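You operate a simulated robot arm through the tools that you are given. There is no shell and no other tool.

You are at the controls of a simulated robot arm. One attempt, no reset.

## Task
Put things in order on the island bench. At the end: the blue cup stands where the blue wedge block stood; one of the sight glass rings from the island bench is in the red scrap tray; the gold brass spacer is on the dark box; the blue wedge block from the island bench stands where the gold brass spacer stood; whatever was shut is shut again. Leave all else as you found it, and nothing knocked over.

It is judged by the outcome, as a careful person would: the job done as asked, and still so three seconds after it is handed in. It fails if anything else is knocked over, pushed out of place, dropped, spilled or broken.

## Robot
A 6-joint arm with a two-finger gripper, fixed in place. Base frame: the origin is at the foot of the arm, x ahead of it, y to its left, z up; the work surface is at about z = 0. Readings come in mm, rad, newtons and seconds.
With the tool pointing down near the work surface it reaches from about 240 to 620 mm from the base axis. Its first joint turns from -1.152 to 1.152 rad. Payload 1.37 kg.
The tool frame sits at the grasp point between the pads (the TCP): z along the fingers, y along the line on which they close. The tips reach 22 mm beyond it. The gripper opens to 92 mm; its body begins 65 mm behind the TCP.
Orientation is that of the tool frame in the base frame, as a unit quaternion [w, x, y, z]. With the fingers straight down and closing along the base's y, the tool's x points along the base's -x, its y along +y and its z along -z.

## Interface
- The arm moves only by the tool servo_tool. Its argument "series" is a list of rows, each an object of numbers (a shift or turn left out is 0, a gripper value left out holds the last): "wx", "wy", "wz": the turn, a rotation vector about the tool's x, y, z in units of 90 degrees (1.0 is 90 degrees); "tx", "ty", "tz": the shift along the tool's x, y, z in units of 250 mm (1.0 is 250 mm); "jaw": the opening, from 0 (shut) to 1 (fully open). In form: [{"wx": .., "wy": .., "wz": .., "tx": .., "ty": .., "tz": .., "jaw": ..}, ...]. A call has 1 to 20 rows; each row is the pose to reach, as a shift and turn from the pose commanded when the call began, along the tool's axes at that moment. A call with a number of a shift or a turn outside -1 to 1 is refused whole. Each row takes 0.2 s and may step no farther than 50 mm and 0.15 rad from the row before; otherwise, or with a gripper value out of range, the whole call is refused. A pose out of reach is approached as far as the arm can. The call stops where the force on the tool passes 40 N (or 10 N more than at its start, if that is more) or the arm is blocked; 0.2 s more then pass. Each finger travels about 59.9 mm/s and halts on what it meets, pressing with about 26 N; the grip force reading is that of the motor and also rises with nothing between the fingers. The clock runs only during rows and for 0.2 s after the last one: add rows that repeat a pose to give the fingers time. The reply holds the time, the measured pose of the TCP, the force on the tool along the base axes, the opening and the grip force, in the units named above and with some noise, with the torque about the TCP (base axes, N m) and any sound that the robot's microphone picked up.
- Cameras (640 x 400 px; columns grow to the right, rows downward): "scene" is fixed at [38.1, -443.8, 580.6]; the picture's right is [0.74, -0.67, 0.00], its down [-0.41, -0.45, -0.79] and it looks along [0.54, 0.59, -0.61] (base axes); focal length 323 px, centre (320, 200). "wrist" rides on the gripper at [71, 19, -102] in the tool frame; the picture's right is [-0.26, 0.97, 0.00], its down [-0.75, -0.20, -0.62] and it looks along [-0.60, -0.16, 0.78] (tool axes); focal length 280 px, centre (320, 200). There is no depth. A picture from a camera that has moved, and an enlarged one, comes with that camera's place and axes in the base frame and with its lens. The place of the scene camera against the robot may be out by one fixed shift of up to 12 mm in any direction.
- grab_frame(camera): a new picture of that camera. It takes no simulated time.
- enlarge(camera, box): a new picture of the part [left, top, right, bottom] of that camera's present view, enlarged. It takes no simulated time.
- close_job(): hands the job in; it is judged then, once.

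Places have to be worked out from the pictures, the camera data and where the tool is seen. Open the gripper and draw the arm clear of the work before you hand the job in, unless the task says otherwise.

The tools are called after "Emit:" by a JSON object that holds its "api" and its "payload". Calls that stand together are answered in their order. servo_tool: Moves the arm, as the interface text tells. Its arguments: {"type":"object","properties":{"series":{"type":"array","items":{"type":"object","properties":{"wx":{"type":"number"},"wy":{"type":"number"},"wz":{"type":"number"},"tx":{"type":"number"},"ty":{"type":"number"},"tz":{"type":"number"},"jaw":{"type":"number"}}}}},"required":["series"]} The other tools are called the same way: grab_frame (camera) takes a picture; enlarge (camera, box) takes an enlarged picture of a part of a camera's view; close_job () hands the job in.

At the start:

```text
clock: 0.0
position: [305.6, 137.4, 270.9]
orientation: [0.0, 0.001, 1.0, -0.001]
force: [0.4, 0.0, 1.0]
moment: [-0.03, 0.01, 0.02]
gripper_width: 92.1
grasp_force: 0.1
```

scene: 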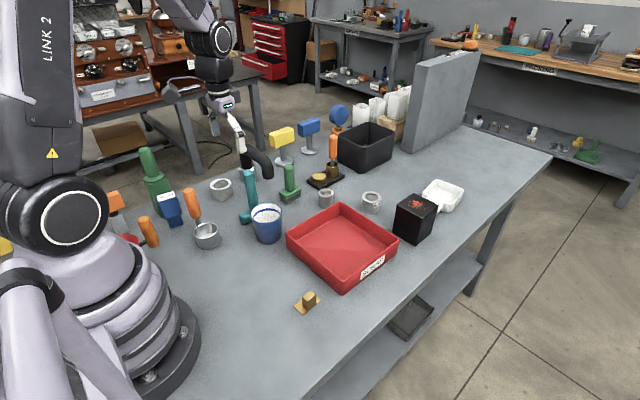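
wrist: 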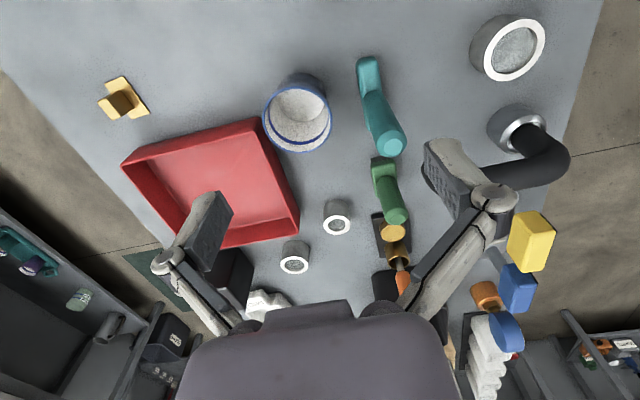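

I'll start by looking closely at the bench from both cameras before I move anything.

Emit:
{"api": "enlarge", "payload": {"camera": "scene", "box": [100, 130, 280, 260]}}

Emit:
{"api": "enlarge", "payload": {"camera": "scene", "box": [230, 90, 410, 220]}}

Emit:
{"api": "enlarge", "payload": {"camera": "scene", "box": [280, 170, 480, 320]}}

Emit:
{"api": "enlarge", "payload": {"camera": "wrist", "box": [240, 40, 600, 320]}}

```text
3.08 times, centred on (190, 195) of scene
camera zoom: at [38.1, -443.8, 580.6], right [0.74, -0.67, 0.0], down [-0.41, -0.45, -0.79], along [0.54, 0.59, -0.61], focal length 994 px, centre (720, 215)
```

zoom: 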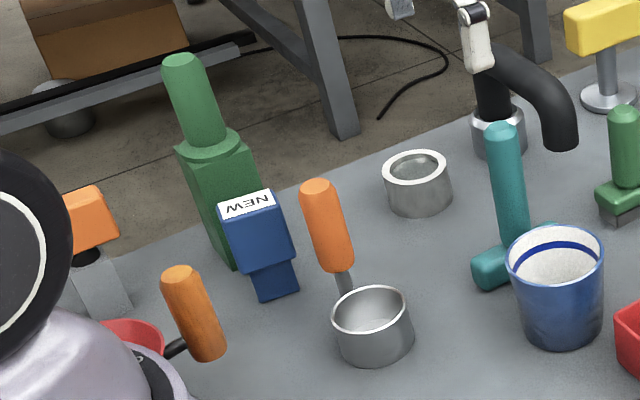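

```text
3.08 times, centred on (320, 155) of scene
camera zoom: at [38.1, -443.8, 580.6], right [0.74, -0.67, 0.0], down [-0.41, -0.45, -0.79], along [0.54, 0.59, -0.61], focal length 994 px, centre (320, 338)
```

zoom: 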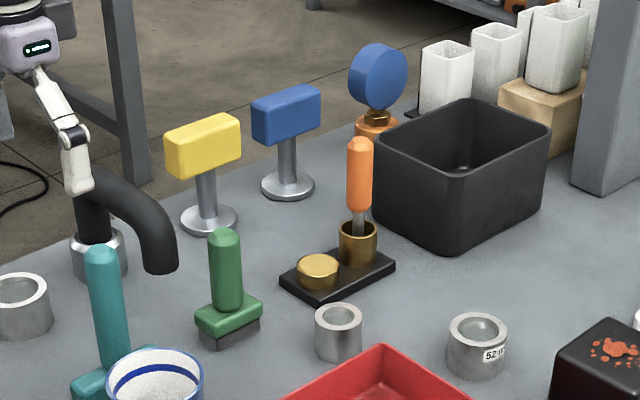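

```text
2.67 times, centred on (380, 245) of scene
camera zoom: at [38.1, -443.8, 580.6], right [0.74, -0.67, 0.0], down [-0.41, -0.45, -0.79], along [0.54, 0.59, -0.61], focal length 862 px, centre (160, 80)
```

zoom: 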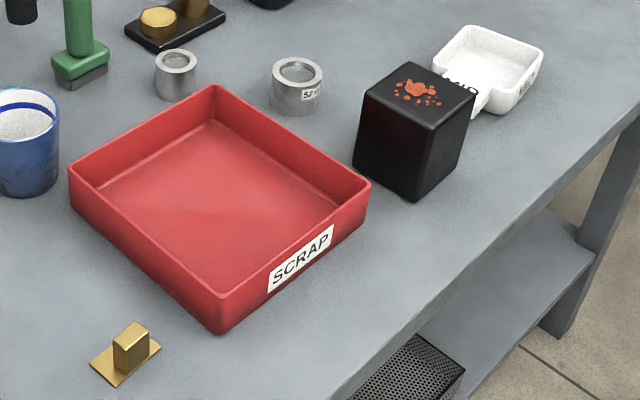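

```text
1.43 times, centred on (420, 180) of wrist
camera zoom: at [235.1, 157.7, 372.0], right [0.26, 0.97, 0.0], down [0.75, -0.2, 0.62], along [0.6, -0.16, -0.78], focal length 401 px, centre (177, 229)
```

zoom: 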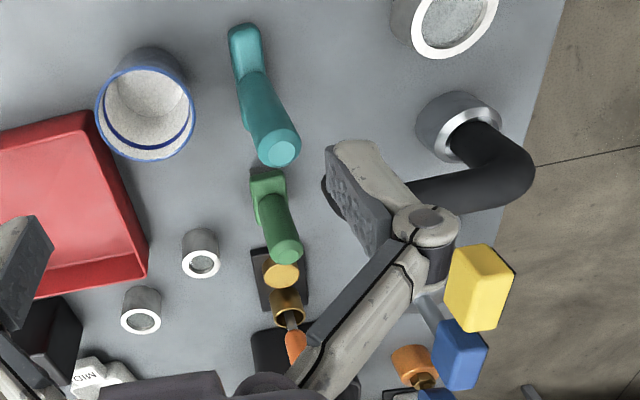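

The blue block marked "NEW", the blue cup, the brass piece and the rings all need a closer look so I can tell which is which.

Emit:
{"api": "enlarge", "payload": {"camera": "scene", "box": [100, 140, 200, 250]}}

Emit:
{"api": "enlarge", "payload": {"camera": "scene", "box": [190, 170, 290, 250]}}

Emit:
{"api": "enlarge", "payload": {"camera": "scene", "box": [310, 170, 390, 220]}}

Emit:
{"api": "enlarge", "payload": {"camera": "scene", "box": [280, 275, 340, 320]}}

Emit:
{"api": "enlarge", "payload": {"camera": "scene", "box": [380, 170, 480, 250]}}

Emit:
{"api": "enlarge", "payload": {"camera": "scene", "box": [300, 0, 640, 170]}}

Emit:
{"api": "enlarge", "payload": {"camera": "scene", "box": [60, 0, 320, 180]}}

```text
3.64 times, centred on (150, 195) of scene
camera zoom: at [38.1, -443.8, 580.6], right [0.74, -0.67, 0.0], down [-0.41, -0.45, -0.79], along [0.54, 0.59, -0.61], focal length 1175 px, centre (938, 218)
```

zoom: 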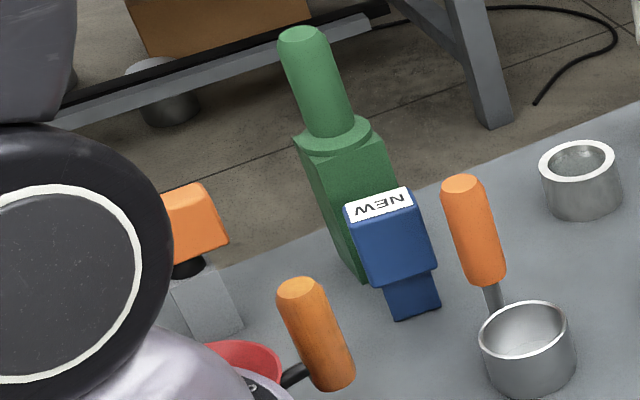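

```text
5.00 times, centred on (240, 210) of scene
camera zoom: at [38.1, -443.8, 580.6], right [0.74, -0.67, 0.0], down [-0.41, -0.45, -0.79], along [0.54, 0.59, -0.61], focal length 1615 px, centre (720, 150)
```

zoom: 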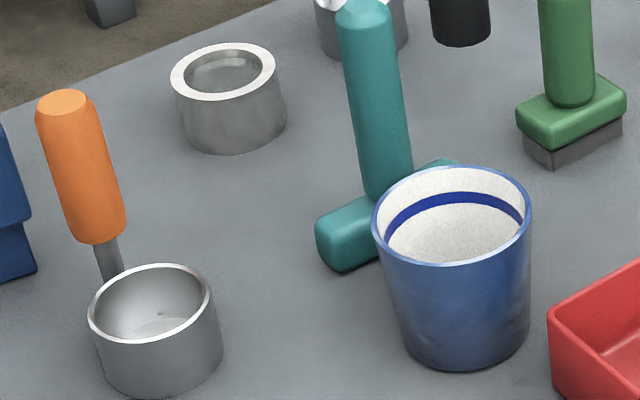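

```text
8.00 times, centred on (350, 195) of scene
camera zoom: at [38.1, -443.8, 580.6], right [0.74, -0.67, 0.0], down [-0.41, -0.45, -0.79], along [0.54, 0.59, -0.61], focal length 2584 px, centre (80, 240)
```

zoom: 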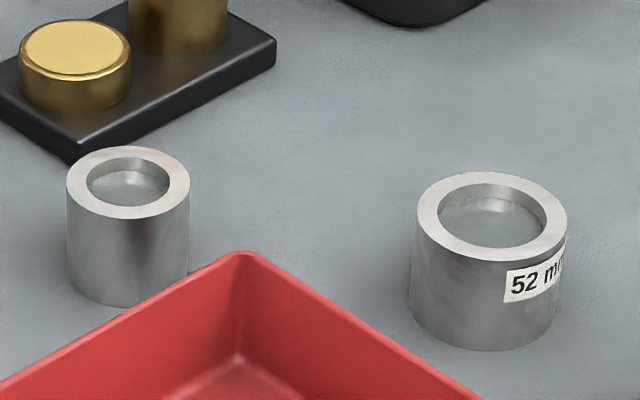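

```text
8.89 times, centred on (310, 298) of scene
camera zoom: at [38.1, -443.8, 580.6], right [0.74, -0.67, 0.0], down [-0.41, -0.45, -0.79], along [0.54, 0.59, -0.61], focal length 2872 px, centre (409, -667)
```

zoom: 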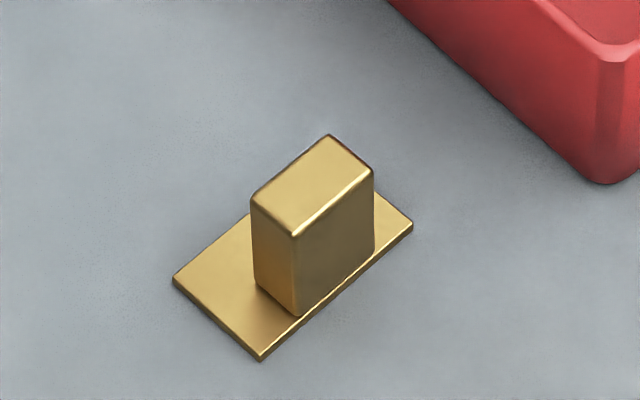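

```text
5.00 times, centred on (430, 210) of scene
camera zoom: at [38.1, -443.8, 580.6], right [0.74, -0.67, 0.0], down [-0.41, -0.45, -0.79], along [0.54, 0.59, -0.61], focal length 1615 px, centre (-230, 150)
```

zoom: 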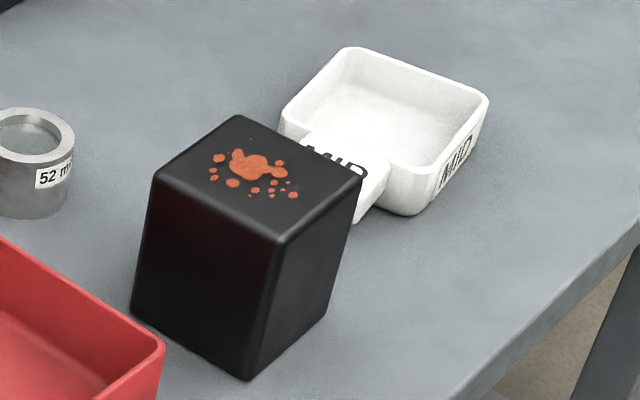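

```text
1.88 times, centred on (470, 85) of scene
camera zoom: at [38.1, -443.8, 580.6], right [0.74, -0.67, 0.0], down [-0.41, -0.45, -0.79], along [0.54, 0.59, -0.61], focal length 608 px, centre (38, 416)
```

zoom: 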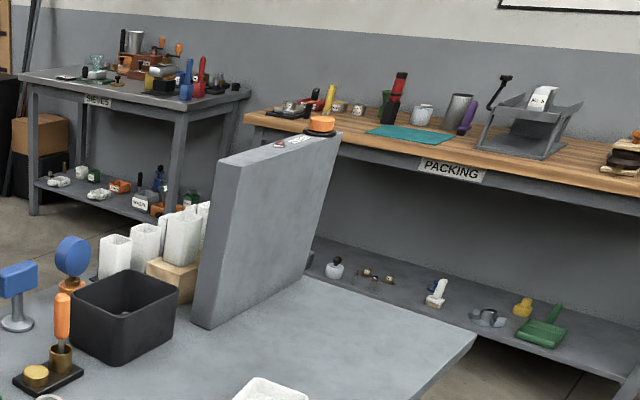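

```text
2.22 times, centred on (190, 90) of scene
camera zoom: at [38.1, -443.8, 580.6], right [0.74, -0.67, 0.0], down [-0.41, -0.45, -0.79], along [0.54, 0.59, -0.61], focal length 718 px, centre (609, 444)
```

zoom: 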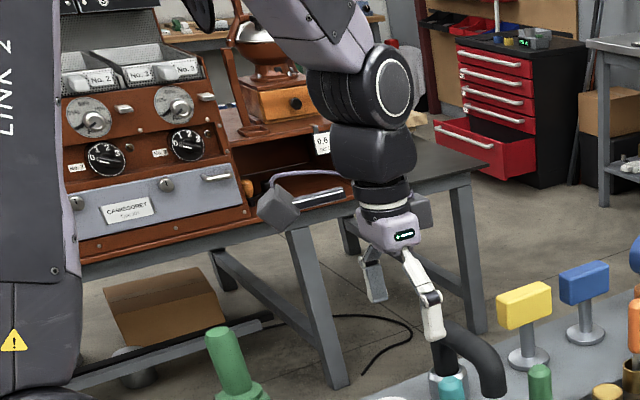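

The blue block marked "NEW" near (190, 292) is probably the wedge. The cup is near (350, 90), the brass spacer near (290, -126), and the black cube's top spans about x 600–670, y -180 to -110, z 90. I'll move the wrist camera over for a close look at the spacer, staying high.

Emit:
{"api": "servo_tool", "payload": {"series": [{"ty": -0.18, "tx": 0.03}, {"ty": -0.36, "tx": 0.07}, {"ty": -0.54, "tx": 0.11}, {"ty": -0.72, "tx": 0.15}, {"ty": -0.9, "tx": 0.19}, {"ty": -0.98, "tx": 0.22, "tz": 0.1}, {"ty": -0.98, "tx": 0.22, "tz": 0.25}, {"ty": -0.98, "tx": 0.22, "tz": 0.4}, {"ty": -0.98, "tx": 0.22, "tz": 0.48}, {"ty": -0.98, "tx": 0.22, "tz": 0.48}]}}

Emit:
{"api": "grab_frame", "payload": {"camera": "wrist"}}

Emit:
{"api": "grab_frame", "payload": {"camera": "scene"}}

```text
clock: 2.2
position: [251.2, -107.1, 150.6]
orientation: [0.0, 0.0, 1.0, 0.001]
force: [-0.8, -0.6, -0.2]
moment: [-0.04, 0.03, 0.0]
gripper_width: 92.3
grasp_force: 0.0
```

```text
taken
camera wrist: at [181.0, -87.1, 252.2], right [0.26, 0.97, 0.0], down [0.75, -0.2, 0.63], along [0.6, -0.16, -0.78], focal length 280 px, centre (320, 200)
```

wrist: 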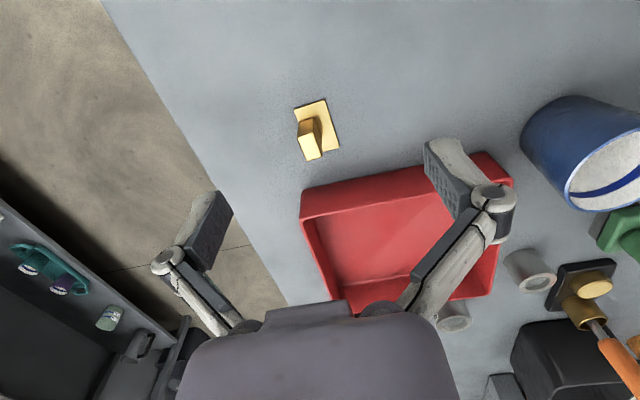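

```text
taken
```

scene: 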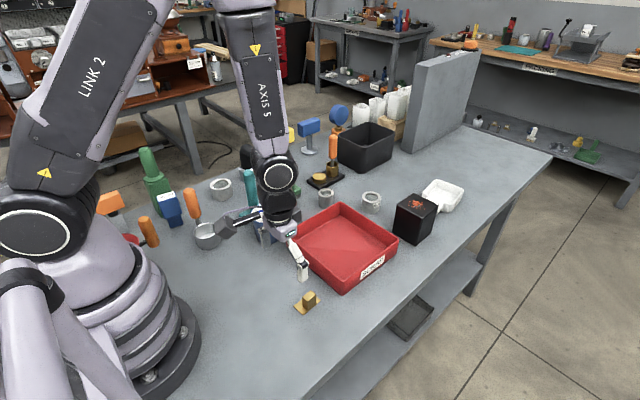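

Emit:
{"api": "enlarge", "payload": {"camera": "wrist", "box": [270, 80, 370, 170]}}

Emit:
{"api": "enlarge", "payload": {"camera": "wrist", "box": [500, 80, 640, 220]}}

```text
4.44 times, centred on (320, 125) of wrist
camera zoom: at [181.0, -87.1, 252.2], right [0.26, 0.97, 0.0], down [0.75, -0.2, 0.63], along [0.6, -0.16, -0.78], focal length 1246 px, centre (320, 533)
```

zoom: 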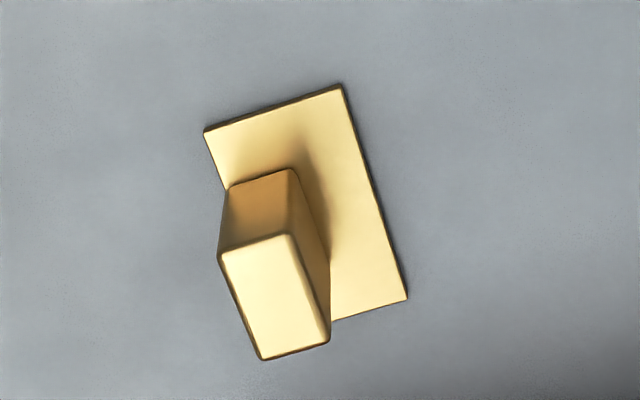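

```text
2.86 times, centred on (570, 150) of wrist
camera zoom: at [181.0, -87.1, 252.2], right [0.26, 0.97, 0.0], down [0.75, -0.2, 0.63], along [0.6, -0.16, -0.78], focal length 801 px, centre (-394, 343)
```

zoom: 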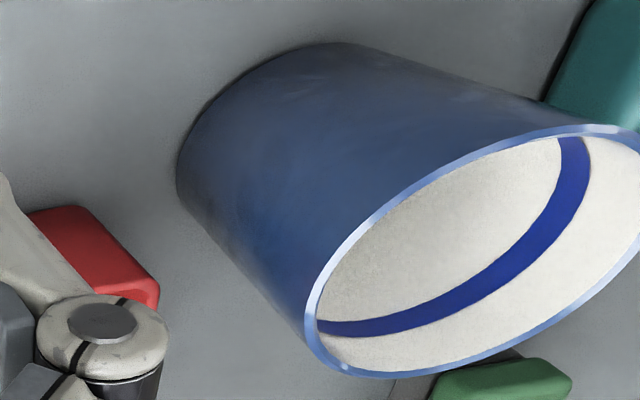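

From the wrist camera I place the brass block at x 278–303, y -133 to -118, top at about z 33. It sits on a thin plate centred near (290, -118). That puts the scene camera off by about (-4, +8) mm. Next I'll check the reach toward the black box with the gripper empty, keeping high.

Emit:
{"api": "servo_tool", "payload": {"series": [{"tz": -0.15}, {"tz": -0.3}, {"tz": -0.3, "tx": -0.18}, {"tz": -0.3, "tx": -0.36}, {"tz": -0.3, "tx": -0.54}, {"tz": -0.3, "tx": -0.72}, {"tz": -0.3, "tx": -0.72}]}}

Emit:
{"api": "grab_frame", "payload": {"camera": "wrist"}}

```text
clock: 3.8
position: [430.6, -104.7, 224.9]
orientation: [0.0, 0.0, 1.0, 0.0]
force: [-0.1, -0.3, 0.7]
moment: [0.02, 0.02, -0.03]
gripper_width: 91.9
grasp_force: 0.1
```

```text
taken
camera wrist: at [360.6, -85.7, 326.6], right [0.26, 0.97, 0.0], down [0.75, -0.2, 0.62], along [0.6, -0.16, -0.78], focal length 280 px, centre (320, 200)
```

wrist: 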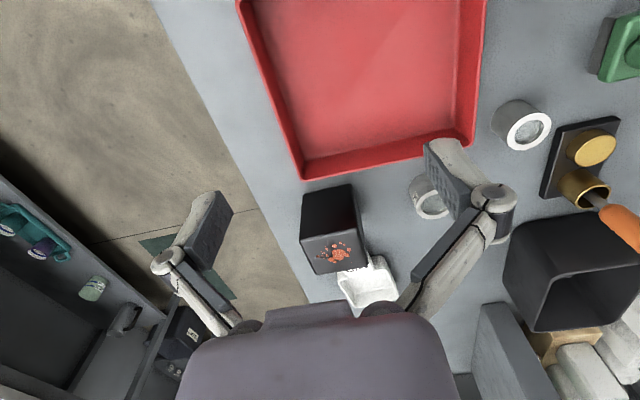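

Emit:
{"api": "enlarge", "payload": {"camera": "wrist", "box": [270, 160, 420, 310]}}

Emit:
{"api": "enlarge", "payload": {"camera": "wrist", "box": [390, 60, 640, 240]}}

```text
2.67 times, centred on (345, 235) of wrist
camera zoom: at [360.6, -85.7, 326.6], right [0.26, 0.97, 0.0], down [0.75, -0.2, 0.62], along [0.6, -0.16, -0.78], focal length 748 px, centre (253, 107)
```

zoom: 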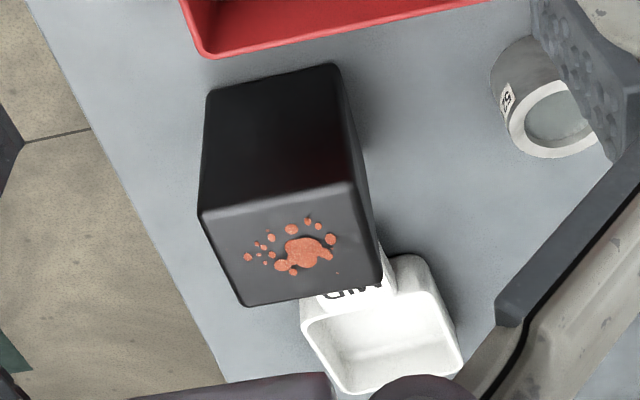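

```text
2.22 times, centred on (515, 150) of wrist
camera zoom: at [360.6, -85.7, 326.6], right [0.26, 0.97, 0.0], down [0.75, -0.2, 0.62], along [0.6, -0.16, -0.78], focal length 623 px, centre (-113, 311)
```

zoom: 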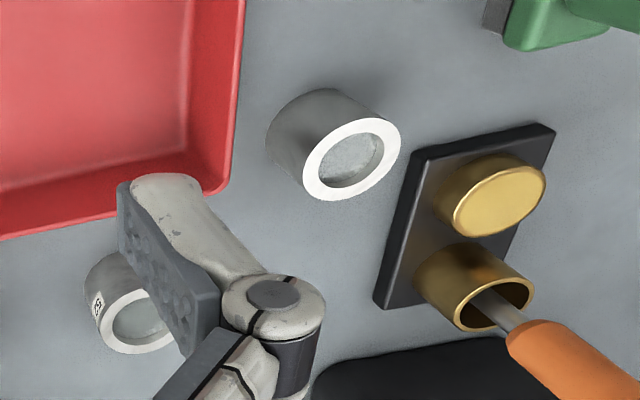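

The box top spans x 595–667, y -173 to -102, at z 90. I'll see whether a straight-down tool can reach (622, -137) just above placing height with the gripper empty.

Emit:
{"api": "servo_tool", "payload": {"series": [{"tx": -0.18, "ty": -0.03}, {"tx": -0.36, "ty": -0.06}, {"tx": -0.54, "ty": -0.09}, {"tx": -0.72, "ty": -0.12}, {"tx": -0.77, "ty": -0.13, "tz": 0.1}, {"tx": -0.77, "ty": -0.13, "tz": 0.25}, {"tx": -0.77, "ty": -0.13, "tz": 0.35}, {"tx": -0.77, "ty": -0.13, "tz": 0.35}]}}

Emit:
{"api": "grab_frame", "payload": {"camera": "scene"}}

```text
clock: 5.6
position: [622.1, -137.7, 141.0]
orientation: [0.0, 0.0, 1.0, 0.0]
force: [0.2, 0.0, 0.3]
moment: [0.02, 0.0, 0.02]
gripper_width: 91.8
grasp_force: 0.1
```

```text
taken
```

scene: 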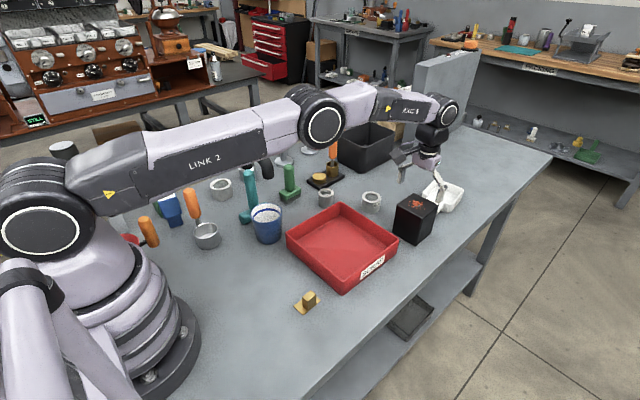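

The arm reaches this with the tool straight down and still has some bend left. I'll try a little farther and lower: x 632, z about 122.

Emit:
{"api": "servo_tool", "payload": {"series": [{"tx": -0.04}, {"tx": -0.04, "tz": 0.05}, {"tx": -0.04, "tz": 0.076}, {"tx": -0.04, "tz": 0.076}]}}

```text
clock: 6.6
position: [624.4, -138.3, 121.0]
orientation: [0.001, 0.0, 1.0, 0.0]
force: [0.2, 0.0, 0.7]
moment: [-0.03, -0.01, -0.04]
gripper_width: 92.2
grasp_force: 0.1
out of reach, approached as far as the arm can: row 1, 2, 3, 4
```

With the tool straight down the limit is x≈624 here, so I'll hold the spacer with a slight outward tilt of about 12° to gain reach. I'll go up and back now.

Emit:
{"api": "servo_tool", "payload": {"series": [{"tz": -0.15}, {"tz": -0.3}, {"tz": -0.4}, {"tz": -0.4, "tx": 0.18}, {"tz": -0.4, "tx": 0.36}, {"tz": -0.4, "tx": 0.54}, {"tz": -0.4, "tx": 0.72}, {"tz": -0.4, "tx": 0.9}, {"tz": -0.4, "tx": 0.9}]}}

```text
clock: 8.6
position: [399.1, -138.6, 221.9]
orientation: [0.0, 0.001, 1.0, -0.001]
force: [-0.1, 0.5, 0.1]
moment: [-0.04, 0.01, -0.02]
gripper_width: 92.4
grasp_force: 0.0
```

Emit:
{"api": "servo_tool", "payload": {"series": [{"tx": 0.15, "ty": 0.02}, {"tx": 0.3, "ty": 0.04, "wy": -0.06}, {"tx": 0.434, "ty": 0.053, "wy": -0.133, "wz": -0.037}, {"tx": 0.434, "ty": 0.053, "tz": 0.18, "wy": -0.133, "wz": -0.037, "jaw": 0.6}, {"tx": 0.434, "ty": 0.053, "tz": 0.34, "wy": -0.133, "wz": -0.037, "jaw": 0.5}, {"tx": 0.434, "ty": 0.053, "tz": 0.488, "wy": -0.133, "wz": -0.037, "jaw": 0.5}, {"tx": 0.434, "ty": 0.053, "tz": 0.488, "wy": -0.133, "wz": -0.037, "jaw": 0.5}]}}

Emit:
{"api": "grab_frame", "payload": {"camera": "wrist"}}

Emit:
{"api": "enlarge", "payload": {"camera": "scene", "box": [230, 200, 390, 320]}}

```text
clock: 10.2
position: [290.9, -126.4, 119.9]
orientation: [0.071, -0.028, 0.997, 0.02]
force: [0.1, 0.3, -0.1]
moment: [0.01, -0.01, -0.04]
gripper_width: 46.2
grasp_force: 0.1
out of reach, approached as far as the arm can: row 4, 5, 6
```

```text
taken
camera wrist: at [205.6, -115.9, 209.4], right [0.2, 0.98, 0.07], down [0.67, -0.19, 0.72], along [0.71, -0.1, -0.69], focal length 280 px, centre (320, 200)
```

wrist: 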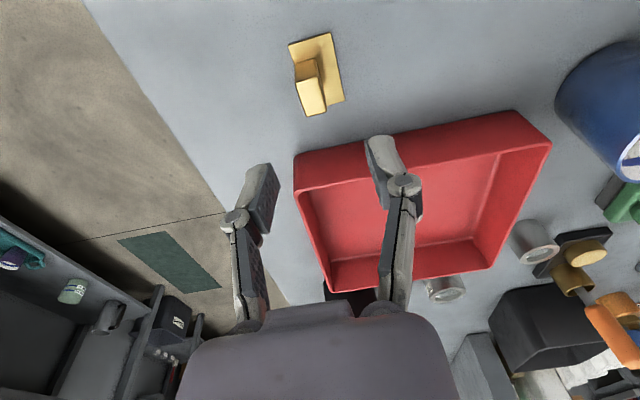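

```text
3.33 times, centred on (310, 260) of scene
camera zoom: at [38.1, -443.8, 580.6], right [0.74, -0.67, 0.0], down [-0.41, -0.45, -0.79], along [0.54, 0.59, -0.61], focal length 1077 px, centre (353, 0)
```

zoom: 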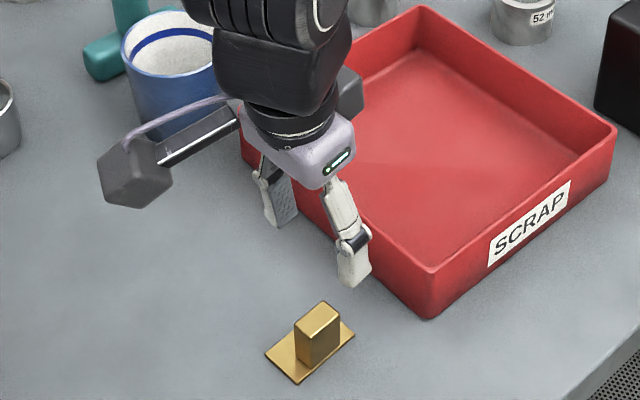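

The tilt hits a limit this close to the base. I'll go back to vertical and rely on a 90° yaw at the box instead, which puts the plate's short side along the reach direction. First I'll restore the vertical orientation.

Emit:
{"api": "servo_tool", "payload": {"series": [{"wx": 0.012, "wy": 0.045}, {"wx": 0.023, "wy": 0.091, "wz": -0.001}, {"wx": 0.023, "wy": 0.091, "wz": -0.001}]}}

Emit:
{"api": "enlarge", "payload": {"camera": "wrist", "box": [240, 60, 400, 180]}}

```text
clock: 11.0
position: [287.1, -105.2, 112.2]
orientation: [0.021, -0.026, 0.999, 0.014]
force: [0.5, 0.8, 0.2]
moment: [-0.05, -0.01, 0.02]
gripper_width: 45.8
grasp_force: 0.1
out of reach, approached as far as the arm can: row 1, 2
```

```text
3.33 times, centred on (320, 120) of wrist
camera zoom: at [211.8, -91.7, 210.4], right [0.21, 0.98, 0.04], down [0.74, -0.18, 0.65], along [0.64, -0.11, -0.76], focal length 935 px, centre (320, 467)
```

zoom: 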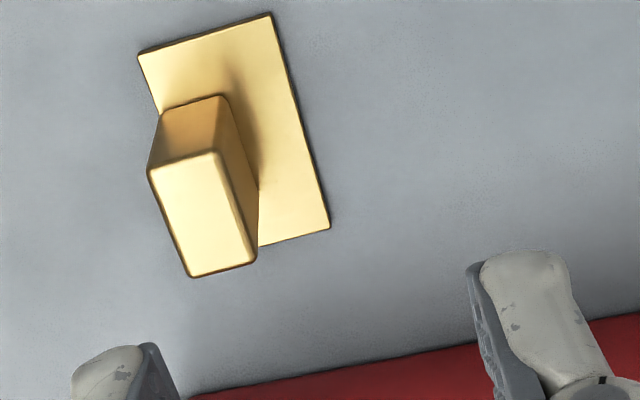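

The arm is stuck at some limit here, probably a solver or joint-limit problem near the base. I'll back off upward, straighten to vertical with zero yaw, and come back down.

Emit:
{"api": "servo_tool", "payload": {"series": [{"tz": -0.15}, {"tz": -0.3}, {"tz": -0.42, "wx": 0.009, "wy": 0.014, "wz": 0.017}, {"tz": -0.42, "wx": 0.018, "wy": 0.027, "wz": 0.033}, {"tz": -0.42, "wx": 0.018, "wy": 0.027, "wz": 0.033}]}}

```text
clock: 12.2
position: [295.6, -109.4, 190.8]
orientation: [0.051, -0.001, 0.997, -0.063]
force: [0.1, 2.0, 0.5]
moment: [-0.01, 0.0, -0.02]
gripper_width: 45.9
grasp_force: 0.0
out of reach, approached as far as the arm can: row 2, 3, 4, 5
```

Emit:
{"api": "grab_frame", "payload": {"camera": "scene"}}

Emit:
{"api": "grab_frame", "payload": {"camera": "wrist"}}

```text
taken
```

scene: 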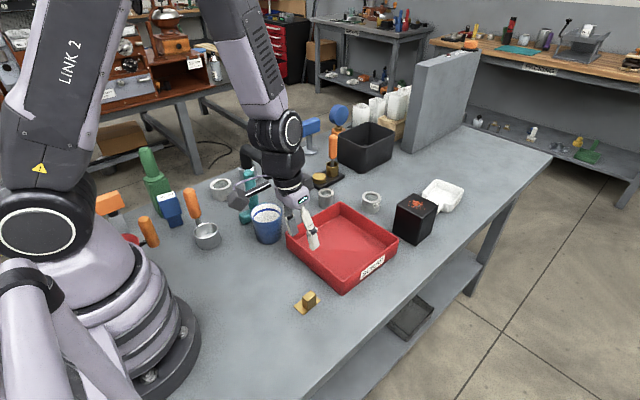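

```text
taken
camera wrist: at [215.1, -75.6, 280.8], right [0.26, 0.96, -0.09], down [0.68, -0.12, 0.72], along [0.68, -0.25, -0.69], focal length 280 px, centre (320, 200)
```

wrist: 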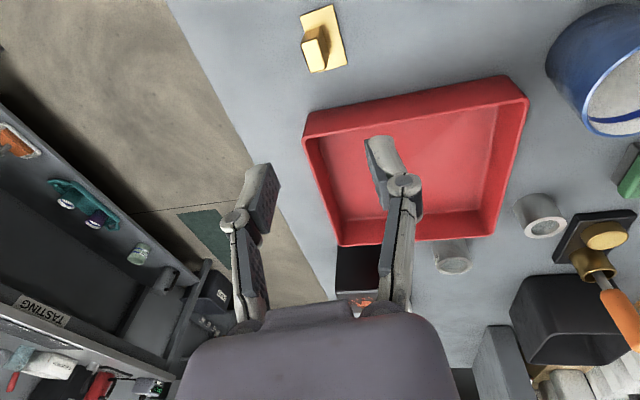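

It looks like a wrist singularity: close in, the forearm hangs nearly vertical over a vertical tool. I'll move outward, where the forearm leans well over, and straighten the tool there.

Emit:
{"api": "servo_tool", "payload": {"series": [{"tx": -0.12, "tz": -0.05}, {"tx": -0.24, "tz": -0.1}, {"tx": -0.38, "tz": -0.12}, {"tx": -0.52, "tz": -0.12}, {"tx": -0.52, "tz": -0.12, "wx": -0.04, "wy": 0.033}, {"tx": -0.52, "tz": -0.12, "wx": -0.08, "wy": 0.065, "wz": 0.001}, {"tx": -0.52, "tz": -0.12, "wx": -0.08, "wy": 0.065, "wz": 0.001}]}}

Emit:
{"api": "grab_frame", "payload": {"camera": "scene"}}

```text
clock: 13.8
position: [395.7, -74.8, 208.9]
orientation: [0.021, 0.004, 0.997, -0.069]
force: [0.1, -0.2, 0.0]
moment: [0.01, 0.0, -0.02]
gripper_width: 46.0
grasp_force: 0.1
out of reach, approached as far as the arm can: row 1, 2, 3, 4, 5, 6, 7
```

```text
taken
```

scene: 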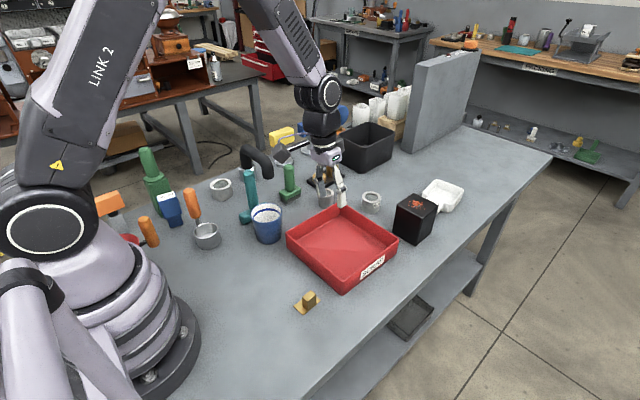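

The readings fit joint 4 having wound round to its limit when I crossed the singularity: the residual lean is toward -y. I'll move to a clear spot at y≈0 keeping this lean, then roll the tool round the forearm axis to unwind it.

Emit:
{"api": "servo_tool", "payload": {"series": [{"tx": 0.1, "ty": 0.065}, {"tx": 0.2, "ty": 0.13, "tz": 0.04}, {"tx": 0.314, "ty": 0.198, "tz": 0.08}, {"tx": 0.314, "ty": 0.198, "tz": 0.12}, {"tx": 0.314, "ty": 0.198, "tz": 0.12}]}}

```text
clock: 15.0
position: [320.5, -29.9, 172.0]
orientation: [0.021, 0.005, 0.997, -0.069]
force: [0.1, -0.7, 0.5]
moment: [-0.03, 0.01, -0.02]
gripper_width: 45.9
grasp_force: 0.0
```

That pose was reached cleanly, which supports the idea. Now I'll roll the tool round the forearm axis, staying high over clear space.

Emit:
{"api": "servo_tool", "payload": {"series": [{"tx": -0.039, "ty": -0.074, "tz": -0.002, "wx": 0.057, "wy": -0.029, "wz": 0.001}, {"tx": -0.113, "ty": -0.148, "tz": -0.019, "wx": 0.112, "wy": -0.084, "wz": 0.003}, {"tx": -0.212, "ty": -0.162, "tz": -0.041, "wx": 0.123, "wy": -0.162, "wz": 0.009}, {"tx": -0.31, "ty": -0.148, "tz": -0.071, "wx": 0.112, "wy": -0.24, "wz": 0.014}, {"tx": -0.404, "ty": -0.092, "tz": -0.106, "wx": 0.068, "wy": -0.318, "wz": 0.02}, {"tx": -0.432, "ty": 0.006, "tz": -0.116, "wx": -0.01, "wy": -0.34, "wz": 0.024}, {"tx": -0.432, "ty": 0.104, "tz": -0.124, "wx": -0.088, "wy": -0.34, "wz": 0.025}, {"tx": -0.432, "ty": 0.104, "tz": -0.124, "wx": -0.088, "wy": -0.34, "wz": 0.025}]}}

Emit:
{"api": "grab_frame", "payload": {"camera": "scene"}}

```text
clock: 16.8
position: [428.8, -3.2, 202.4]
orientation: [0.285, 0.003, 0.959, 0.001]
force: [-0.3, 0.6, 0.8]
moment: [-0.01, -0.01, 0.04]
gripper_width: 46.0
grasp_force: 0.0
```

```text
taken
```

scene: 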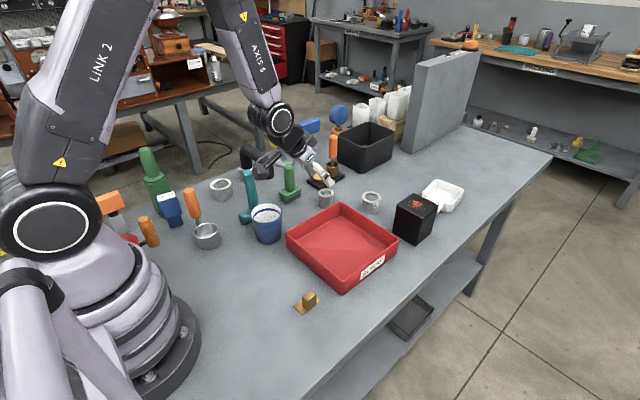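

All rows were reached and the wrist now lies in the arm's plane, leaning out 33°. I'll swing it straight back to vertical in that plane.

Emit:
{"api": "servo_tool", "payload": {"series": [{"tx": 0.12, "tz": -0.009, "wy": 0.09}, {"tx": 0.237, "tz": -0.033, "wy": 0.179}, {"tx": 0.349, "tz": -0.074, "wy": 0.268}, {"tx": 0.409, "tz": -0.104, "wy": 0.318}, {"tx": 0.466, "tz": -0.138, "wy": 0.368}, {"tx": 0.466, "tz": -0.138, "wy": 0.368}]}}

```text
clock: 18.2
position: [313.4, -1.2, 167.0]
orientation: [-0.001, 0.003, 1.0, 0.001]
force: [-0.2, -0.1, -0.5]
moment: [0.0, 0.0, 0.0]
gripper_width: 46.1
grasp_force: 0.1
```

The arm is vertical again and the wrist is recovered. From now on I'll keep the tool vertical near the base and change yaw only farther out. I'll go out, set the 3.3° yaw, then come in above the spacer.

Emit:
{"api": "servo_tool", "payload": {"series": [{"tx": -0.1, "ty": -0.1, "tz": -0.05}, {"tx": -0.226, "ty": -0.235, "tz": -0.092}, {"tx": -0.226, "ty": -0.235, "tz": -0.092, "wz": -0.037}, {"tx": -0.1, "ty": -0.35, "tz": -0.05, "wz": -0.037}, {"tx": 0.0, "ty": -0.44, "tz": 0.0, "wz": -0.037}, {"tx": 0.092, "ty": -0.496, "tz": 0.068, "wz": -0.037}, {"tx": 0.092, "ty": -0.496, "tz": 0.068, "wz": -0.037}, {"tx": 0.092, "ty": -0.496, "tz": 0.068, "wz": -0.037}]}}

Emit:
{"api": "grab_frame", "payload": {"camera": "wrist"}}

Emit:
{"api": "enlarge", "payload": {"camera": "wrist", "box": [240, 60, 400, 180]}}

```text
clock: 20.0
position: [286.6, -125.5, 150.0]
orientation: [-0.001, -0.026, 1.0, 0.001]
force: [-0.6, -0.7, -0.1]
moment: [-0.01, 0.0, -0.02]
gripper_width: 46.0
grasp_force: 0.2
```

```text
taken
camera wrist: at [216.7, -109.5, 250.7], right [0.21, 0.98, 0.0], down [0.76, -0.17, 0.62], along [0.61, -0.13, -0.78], focal length 280 px, centre (320, 200)
```

wrist: 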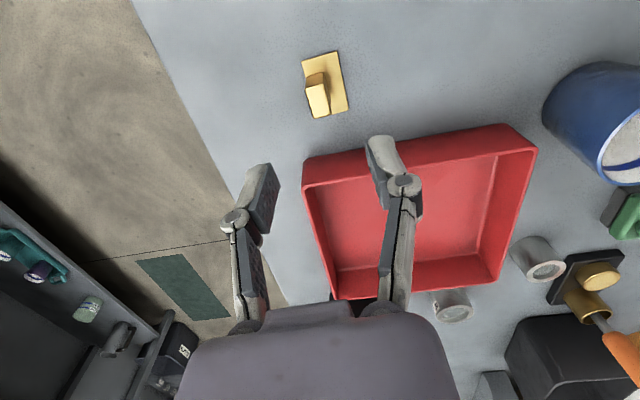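

```text
3.33 times, centred on (320, 120) of wrist
camera zoom: at [216.7, -109.5, 250.7], right [0.21, 0.98, 0.0], down [0.76, -0.17, 0.62], along [0.61, -0.13, -0.78], focal length 935 px, centre (320, 467)
```

zoom: 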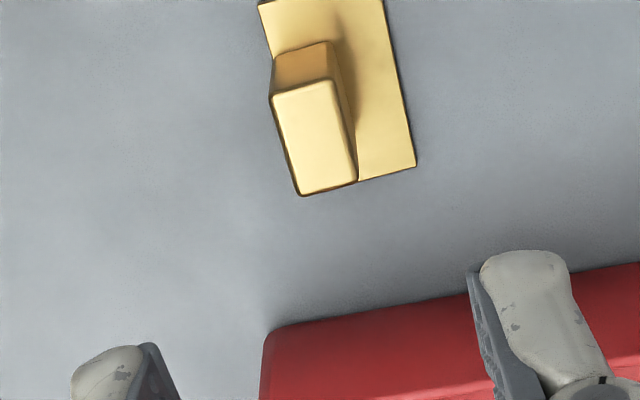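

Emit:
{"api": "servo_tool", "payload": {"series": [{"tx": 0.0}]}}

Emit:
{"api": "servo_tool", "payload": {"series": [{"tx": 0.0}]}}

```text
clock: 20.4
position: [287.3, -124.9, 150.0]
orientation: [0.0, -0.026, 1.0, 0.002]
force: [0.6, -0.4, -0.7]
moment: [-0.02, 0.01, 0.01]
gripper_width: 46.1
grasp_force: 0.1
```

```text
clock: 20.8
position: [287.1, -124.9, 148.7]
orientation: [0.0, -0.026, 1.0, 0.002]
force: [0.2, -0.4, 0.5]
moment: [0.02, 0.03, 0.0]
gripper_width: 46.2
grasp_force: 0.1
```

The TCP is at about (287, -125.1, 149.6) and the brass block is centred near (291, -125.7). I'll shift 4 mm and go straight down with the tips stopping above the plate.

Emit:
{"api": "servo_tool", "payload": {"series": [{"tx": -0.016, "ty": -0.003, "tz": 0.1}, {"tx": -0.016, "ty": -0.003, "tz": 0.22}, {"tx": -0.016, "ty": -0.003, "tz": 0.34}, {"tx": -0.016, "ty": -0.003, "tz": 0.42}, {"tx": -0.016, "ty": -0.003, "tz": 0.46}, {"tx": -0.016, "ty": -0.003, "tz": 0.482}, {"tx": -0.016, "ty": -0.003, "tz": 0.482}]}}

Emit:
{"api": "enlarge", "payload": {"camera": "scene", "box": [250, 230, 370, 320]}}

Emit:
{"api": "grab_frame", "payload": {"camera": "wrist"}}

```text
clock: 22.4
position: [292.8, -125.2, 29.6]
orientation: [0.001, -0.026, 1.0, 0.001]
force: [0.1, 0.1, -0.5]
moment: [0.01, -0.05, 0.02]
gripper_width: 45.9
grasp_force: 0.1
```

```text
4.44 times, centred on (310, 275) of scene
camera zoom: at [38.1, -443.8, 580.6], right [0.74, -0.67, 0.0], down [-0.41, -0.45, -0.79], along [0.54, 0.59, -0.61], focal length 1436 px, centre (364, -133)
```

zoom: 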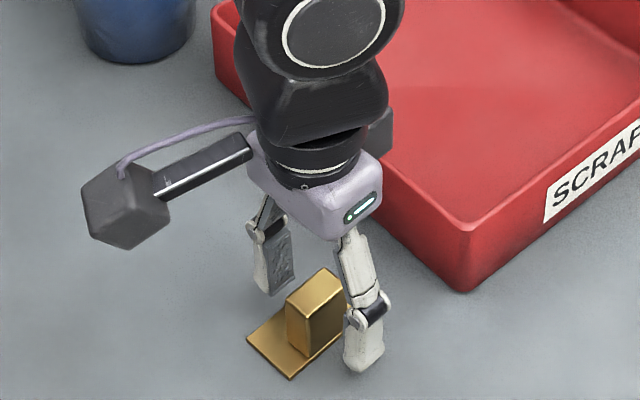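

```text
taken
camera wrist: at [221.5, -109.3, 130.9], right [0.21, 0.98, 0.0], down [0.76, -0.17, 0.62], along [0.61, -0.13, -0.78], focal length 280 px, centre (320, 200)
```

wrist: 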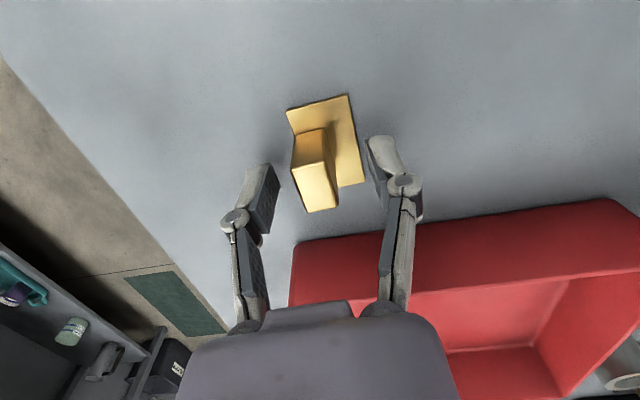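

The fingers straddle the block with the tips just above the plate, so I'll close on it.

Emit:
{"api": "servo_tool", "payload": {"series": [{"jaw": 0.3}, {"jaw": 0.15}, {"jaw": 0.0}, {"jaw": 0.0}, {"jaw": 0.0}]}}

Emit:
{"api": "enlarge", "payload": {"camera": "wrist", "box": [220, 70, 440, 260]}}

```text
clock: 23.6
position: [291.8, -125.4, 29.8]
orientation: [0.0, -0.026, 1.0, 0.001]
force: [0.0, -0.5, -1.0]
moment: [0.0, 0.02, 0.01]
gripper_width: 14.8
grasp_force: 25.9
```

```text
2.11 times, centred on (330, 165) of wrist
camera zoom: at [221.4, -109.3, 131.1], right [0.21, 0.98, 0.0], down [0.76, -0.17, 0.62], along [0.61, -0.13, -0.78], focal length 590 px, centre (299, 274)
```

zoom: 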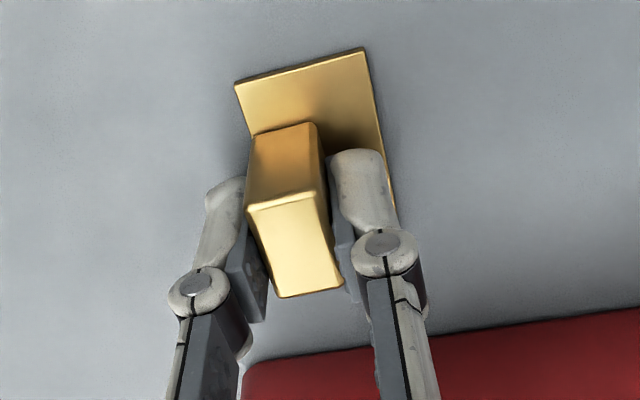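

The block is gripped at 14.8 mm with 26 N. I'll lift straight up slowly and check that the plate comes with it.

Emit:
{"api": "servo_tool", "payload": {"series": [{"tz": -0.04}, {"tz": -0.1}, {"tz": -0.2}, {"tz": -0.32}, {"tz": -0.44}, {"tz": -0.54}, {"tz": -0.54}]}}

Emit:
{"api": "enlarge", "payload": {"camera": "scene", "box": [230, 200, 390, 320]}}

Emit:
{"api": "grab_frame", "payload": {"camera": "wrist"}}

```text
clock: 25.2
position: [292.0, -124.5, 165.0]
orientation: [0.0, -0.026, 1.0, 0.002]
force: [0.2, 0.5, 0.7]
moment: [0.03, -0.01, 0.0]
gripper_width: 0.0
grasp_force: 25.7
```

```text
3.33 times, centred on (310, 260) of scene
camera zoom: at [38.1, -443.8, 580.6], right [0.74, -0.67, 0.0], down [-0.41, -0.45, -0.79], along [0.54, 0.59, -0.61], focal length 1077 px, centre (353, 0)
```

zoom: 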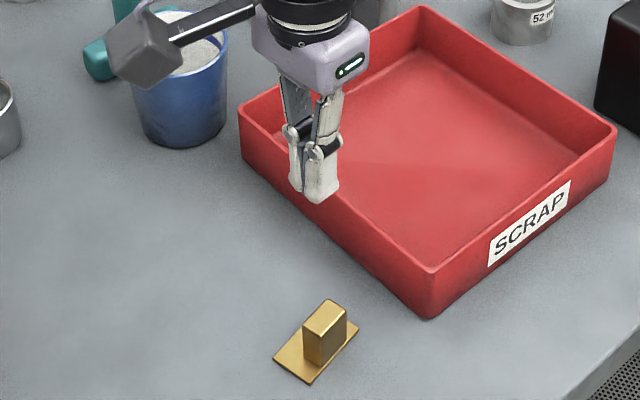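

```text
taken
camera wrist: at [222.3, -108.7, 266.7], right [0.21, 0.98, 0.0], down [0.76, -0.17, 0.62], along [0.61, -0.13, -0.78], focal length 280 px, centre (320, 200)
```

wrist: 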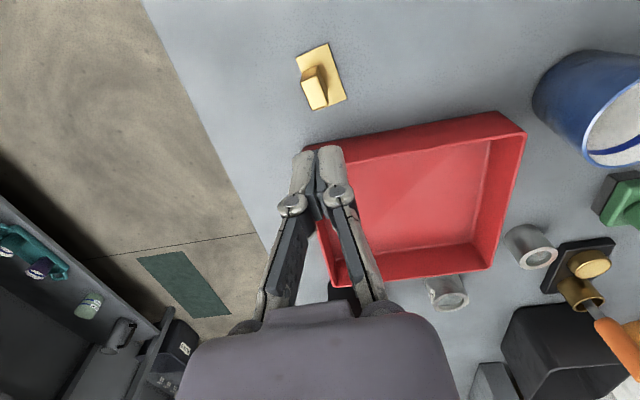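

The spacer slipped out: the gripper closed to zero, and the piece is still standing on the bench, shifted slightly. I'll reopen, re-measure it, and grip lower and more squarely with a slower lift.

Emit:
{"api": "servo_tool", "payload": {"series": [{"jaw": 0.3, "tz": 0.03}, {"jaw": 0.5, "tz": 0.06}, {"jaw": 0.5, "tz": 0.06}, {"jaw": 0.5, "tz": 0.06}]}}

Emit:
{"api": "enlarge", "payload": {"camera": "wrist", "box": [270, 20, 370, 120]}}

Emit:
{"api": "enlarge", "payload": {"camera": "scene", "box": [280, 275, 340, 320]}}

```text
clock: 26.2
position: [293.1, -125.4, 149.3]
orientation: [0.0, -0.026, 1.0, 0.002]
force: [-0.6, 0.3, -0.3]
moment: [0.03, -0.01, 0.01]
gripper_width: 46.0
grasp_force: 0.0
```

```text
4.00 times, centred on (320, 70) of wrist
camera zoom: at [222.2, -109.4, 250.7], right [0.21, 0.98, 0.0], down [0.76, -0.17, 0.62], along [0.61, -0.13, -0.78], focal length 1122 px, centre (320, 720)
```

zoom: 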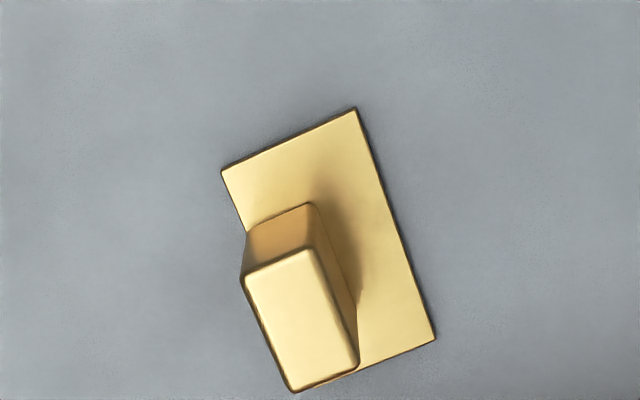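

```text
8.89 times, centred on (310, 298) of scene
camera zoom: at [38.1, -443.8, 580.6], right [0.74, -0.67, 0.0], down [-0.41, -0.45, -0.79], along [0.54, 0.59, -0.61], focal length 2872 px, centre (409, -667)
```

zoom: 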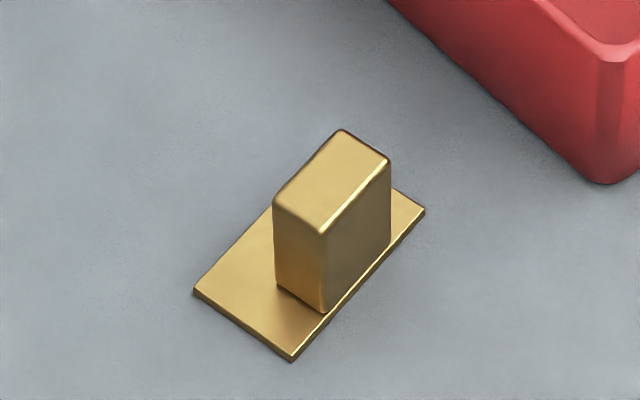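

The spacer has swung about 7° and its block is now centred near (296, -128). I'll match that yaw, come down slightly lower, and lift in very small steps while watching the load.

Emit:
{"api": "servo_tool", "payload": {"series": [{"tx": -0.0105, "ty": -0.0134, "wz": -0.04}, {"tx": -0.0105, "ty": -0.0134, "wz": -0.08}, {"tx": -0.0105, "ty": -0.0134, "tz": 0.1, "wz": -0.08}, {"tx": -0.0105, "ty": -0.0134, "tz": 0.22, "wz": -0.08}, {"tx": -0.0105, "ty": -0.0134, "tz": 0.34, "wz": -0.08}, {"tx": -0.0105, "ty": -0.0134, "tz": 0.42, "wz": -0.08}, {"tx": -0.0105, "ty": -0.0134, "tz": 0.465, "wz": -0.08}, {"tx": -0.0105, "ty": -0.0134, "tz": 0.49, "wz": -0.08}, {"tx": -0.0105, "ty": -0.0134, "tz": 0.49, "wz": -0.08}]}}

Emit:
{"api": "enlarge", "payload": {"camera": "wrist", "box": [220, 70, 440, 260]}}

Emit:
{"api": "enlarge", "payload": {"camera": "scene", "box": [260, 240, 360, 315]}}

```text
clock: 28.2
position: [295.7, -127.9, 26.6]
orientation: [-0.001, -0.089, 0.996, 0.002]
force: [0.3, 0.6, 0.2]
moment: [-0.03, -0.01, -0.01]
gripper_width: 46.0
grasp_force: 0.1
```

```text
2.11 times, centred on (330, 165) of wrist
camera zoom: at [223.2, -121.3, 128.0], right [0.09, 1.0, 0.0], down [0.78, -0.07, 0.62], along [0.62, -0.05, -0.78], focal length 590 px, centre (299, 274)
```

zoom: 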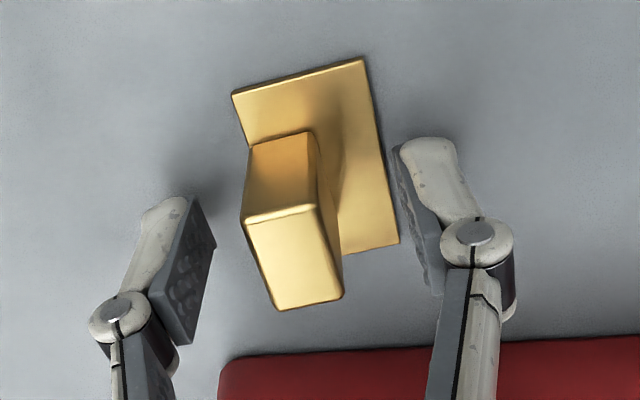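

```text
5.33 times, centred on (310, 278) of scene
camera zoom: at [38.1, -443.8, 580.6], right [0.74, -0.67, 0.0], down [-0.41, -0.45, -0.79], along [0.54, 0.59, -0.61], focal length 1723 px, centre (373, -213)
```

zoom: 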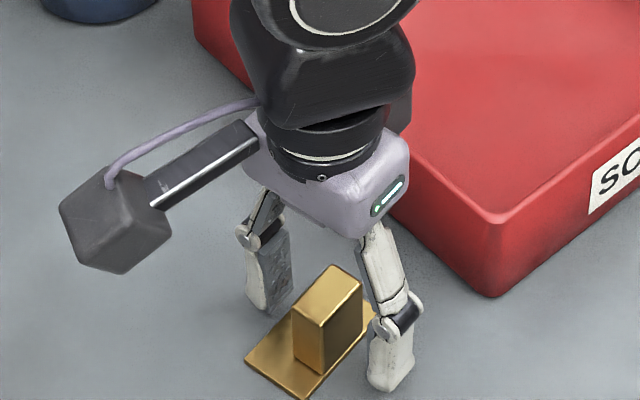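

The fingers are square and centred on the block. I'll close on it and then lift only a few millimetres to check the hold.

Emit:
{"api": "servo_tool", "payload": {"series": [{"jaw": 0.3}, {"jaw": 0.2}, {"jaw": 0.1}, {"jaw": 0.0}, {"jaw": 0.0}, {"jaw": 0.0}]}}

Emit:
{"api": "enlarge", "payload": {"camera": "scene", "box": [280, 270, 340, 315]}}

Emit:
{"api": "servo_tool", "payload": {"series": [{"tz": -0.004}, {"tz": -0.008}, {"tz": -0.012}, {"tz": -0.016}]}}

Emit:
{"api": "enlarge", "payload": {"camera": "scene", "box": [280, 270, 340, 315]}}

```text
clock: 29.6
position: [296.2, -127.4, 28.0]
orientation: [0.0, -0.089, 0.996, 0.002]
force: [0.1, 0.5, 0.6]
moment: [0.03, 0.0, 0.0]
gripper_width: 15.2
grasp_force: 26.2
```

```text
8.89 times, centred on (310, 292) of scene
camera zoom: at [38.1, -443.8, 580.6], right [0.74, -0.67, 0.0], down [-0.41, -0.45, -0.79], along [0.54, 0.59, -0.61], focal length 2872 px, centre (409, -622)
```

zoom: 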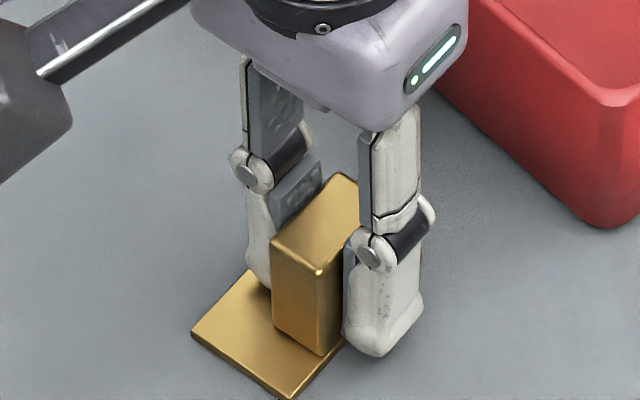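

```text
clock: 30.6
position: [295.2, -129.1, 30.8]
orientation: [0.0, -0.09, 0.996, 0.001]
force: [-0.3, 0.9, -0.2]
moment: [0.01, 0.0, 0.01]
gripper_width: 15.0
grasp_force: 26.8
```

```text
8.89 times, centred on (310, 292) of scene
camera zoom: at [38.1, -443.8, 580.6], right [0.74, -0.67, 0.0], down [-0.41, -0.45, -0.79], along [0.54, 0.59, -0.61], focal length 2872 px, centre (409, -622)
```

zoom: 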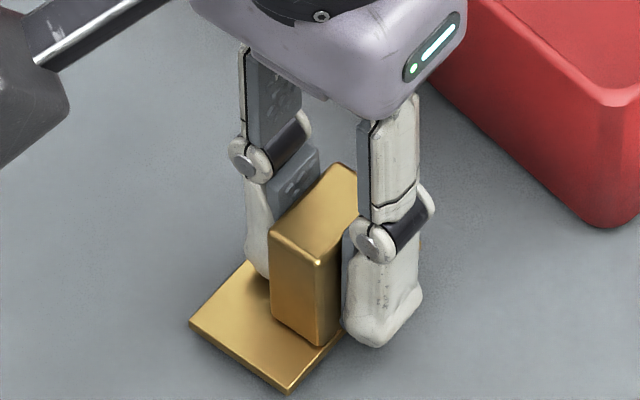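

It's coming up with the gripper. I'll keep lifting gently in small increments and check again.

Emit:
{"api": "servo_tool", "payload": {"series": [{"tz": -0.01}, {"tz": -0.02}, {"tz": -0.03}, {"tz": -0.04}, {"tz": -0.05}, {"tz": -0.06}, {"tz": -0.07}, {"tz": -0.08}]}}

Emit:
{"api": "enlarge", "payload": {"camera": "scene", "box": [280, 260, 340, 305]}}

Emit:
{"api": "enlarge", "payload": {"camera": "wrist", "box": [220, 70, 440, 260]}}

```text
clock: 32.4
position: [295.4, -128.6, 50.5]
orientation: [0.0, -0.089, 0.996, 0.001]
force: [-0.3, 0.3, -0.1]
moment: [0.05, -0.02, 0.01]
gripper_width: 15.3
grasp_force: 25.4
```

```text
8.89 times, centred on (310, 282) of scene
camera zoom: at [38.1, -443.8, 580.6], right [0.74, -0.67, 0.0], down [-0.41, -0.45, -0.79], along [0.54, 0.59, -0.61], focal length 2872 px, centre (409, -533)
```

zoom: 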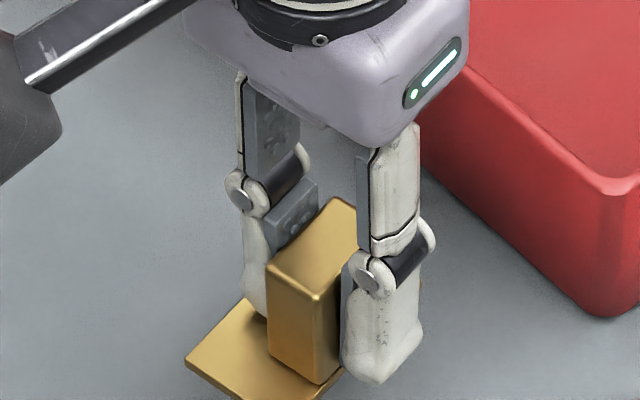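

```text
2.11 times, centred on (330, 165) of wrist
camera zoom: at [222.4, -121.9, 152.4], right [0.09, 1.0, 0.0], down [0.78, -0.07, 0.62], along [0.62, -0.05, -0.78], focal length 590 px, centre (299, 274)
```

zoom: 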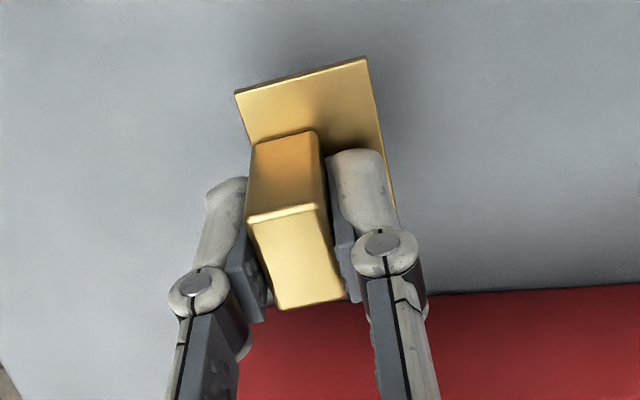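

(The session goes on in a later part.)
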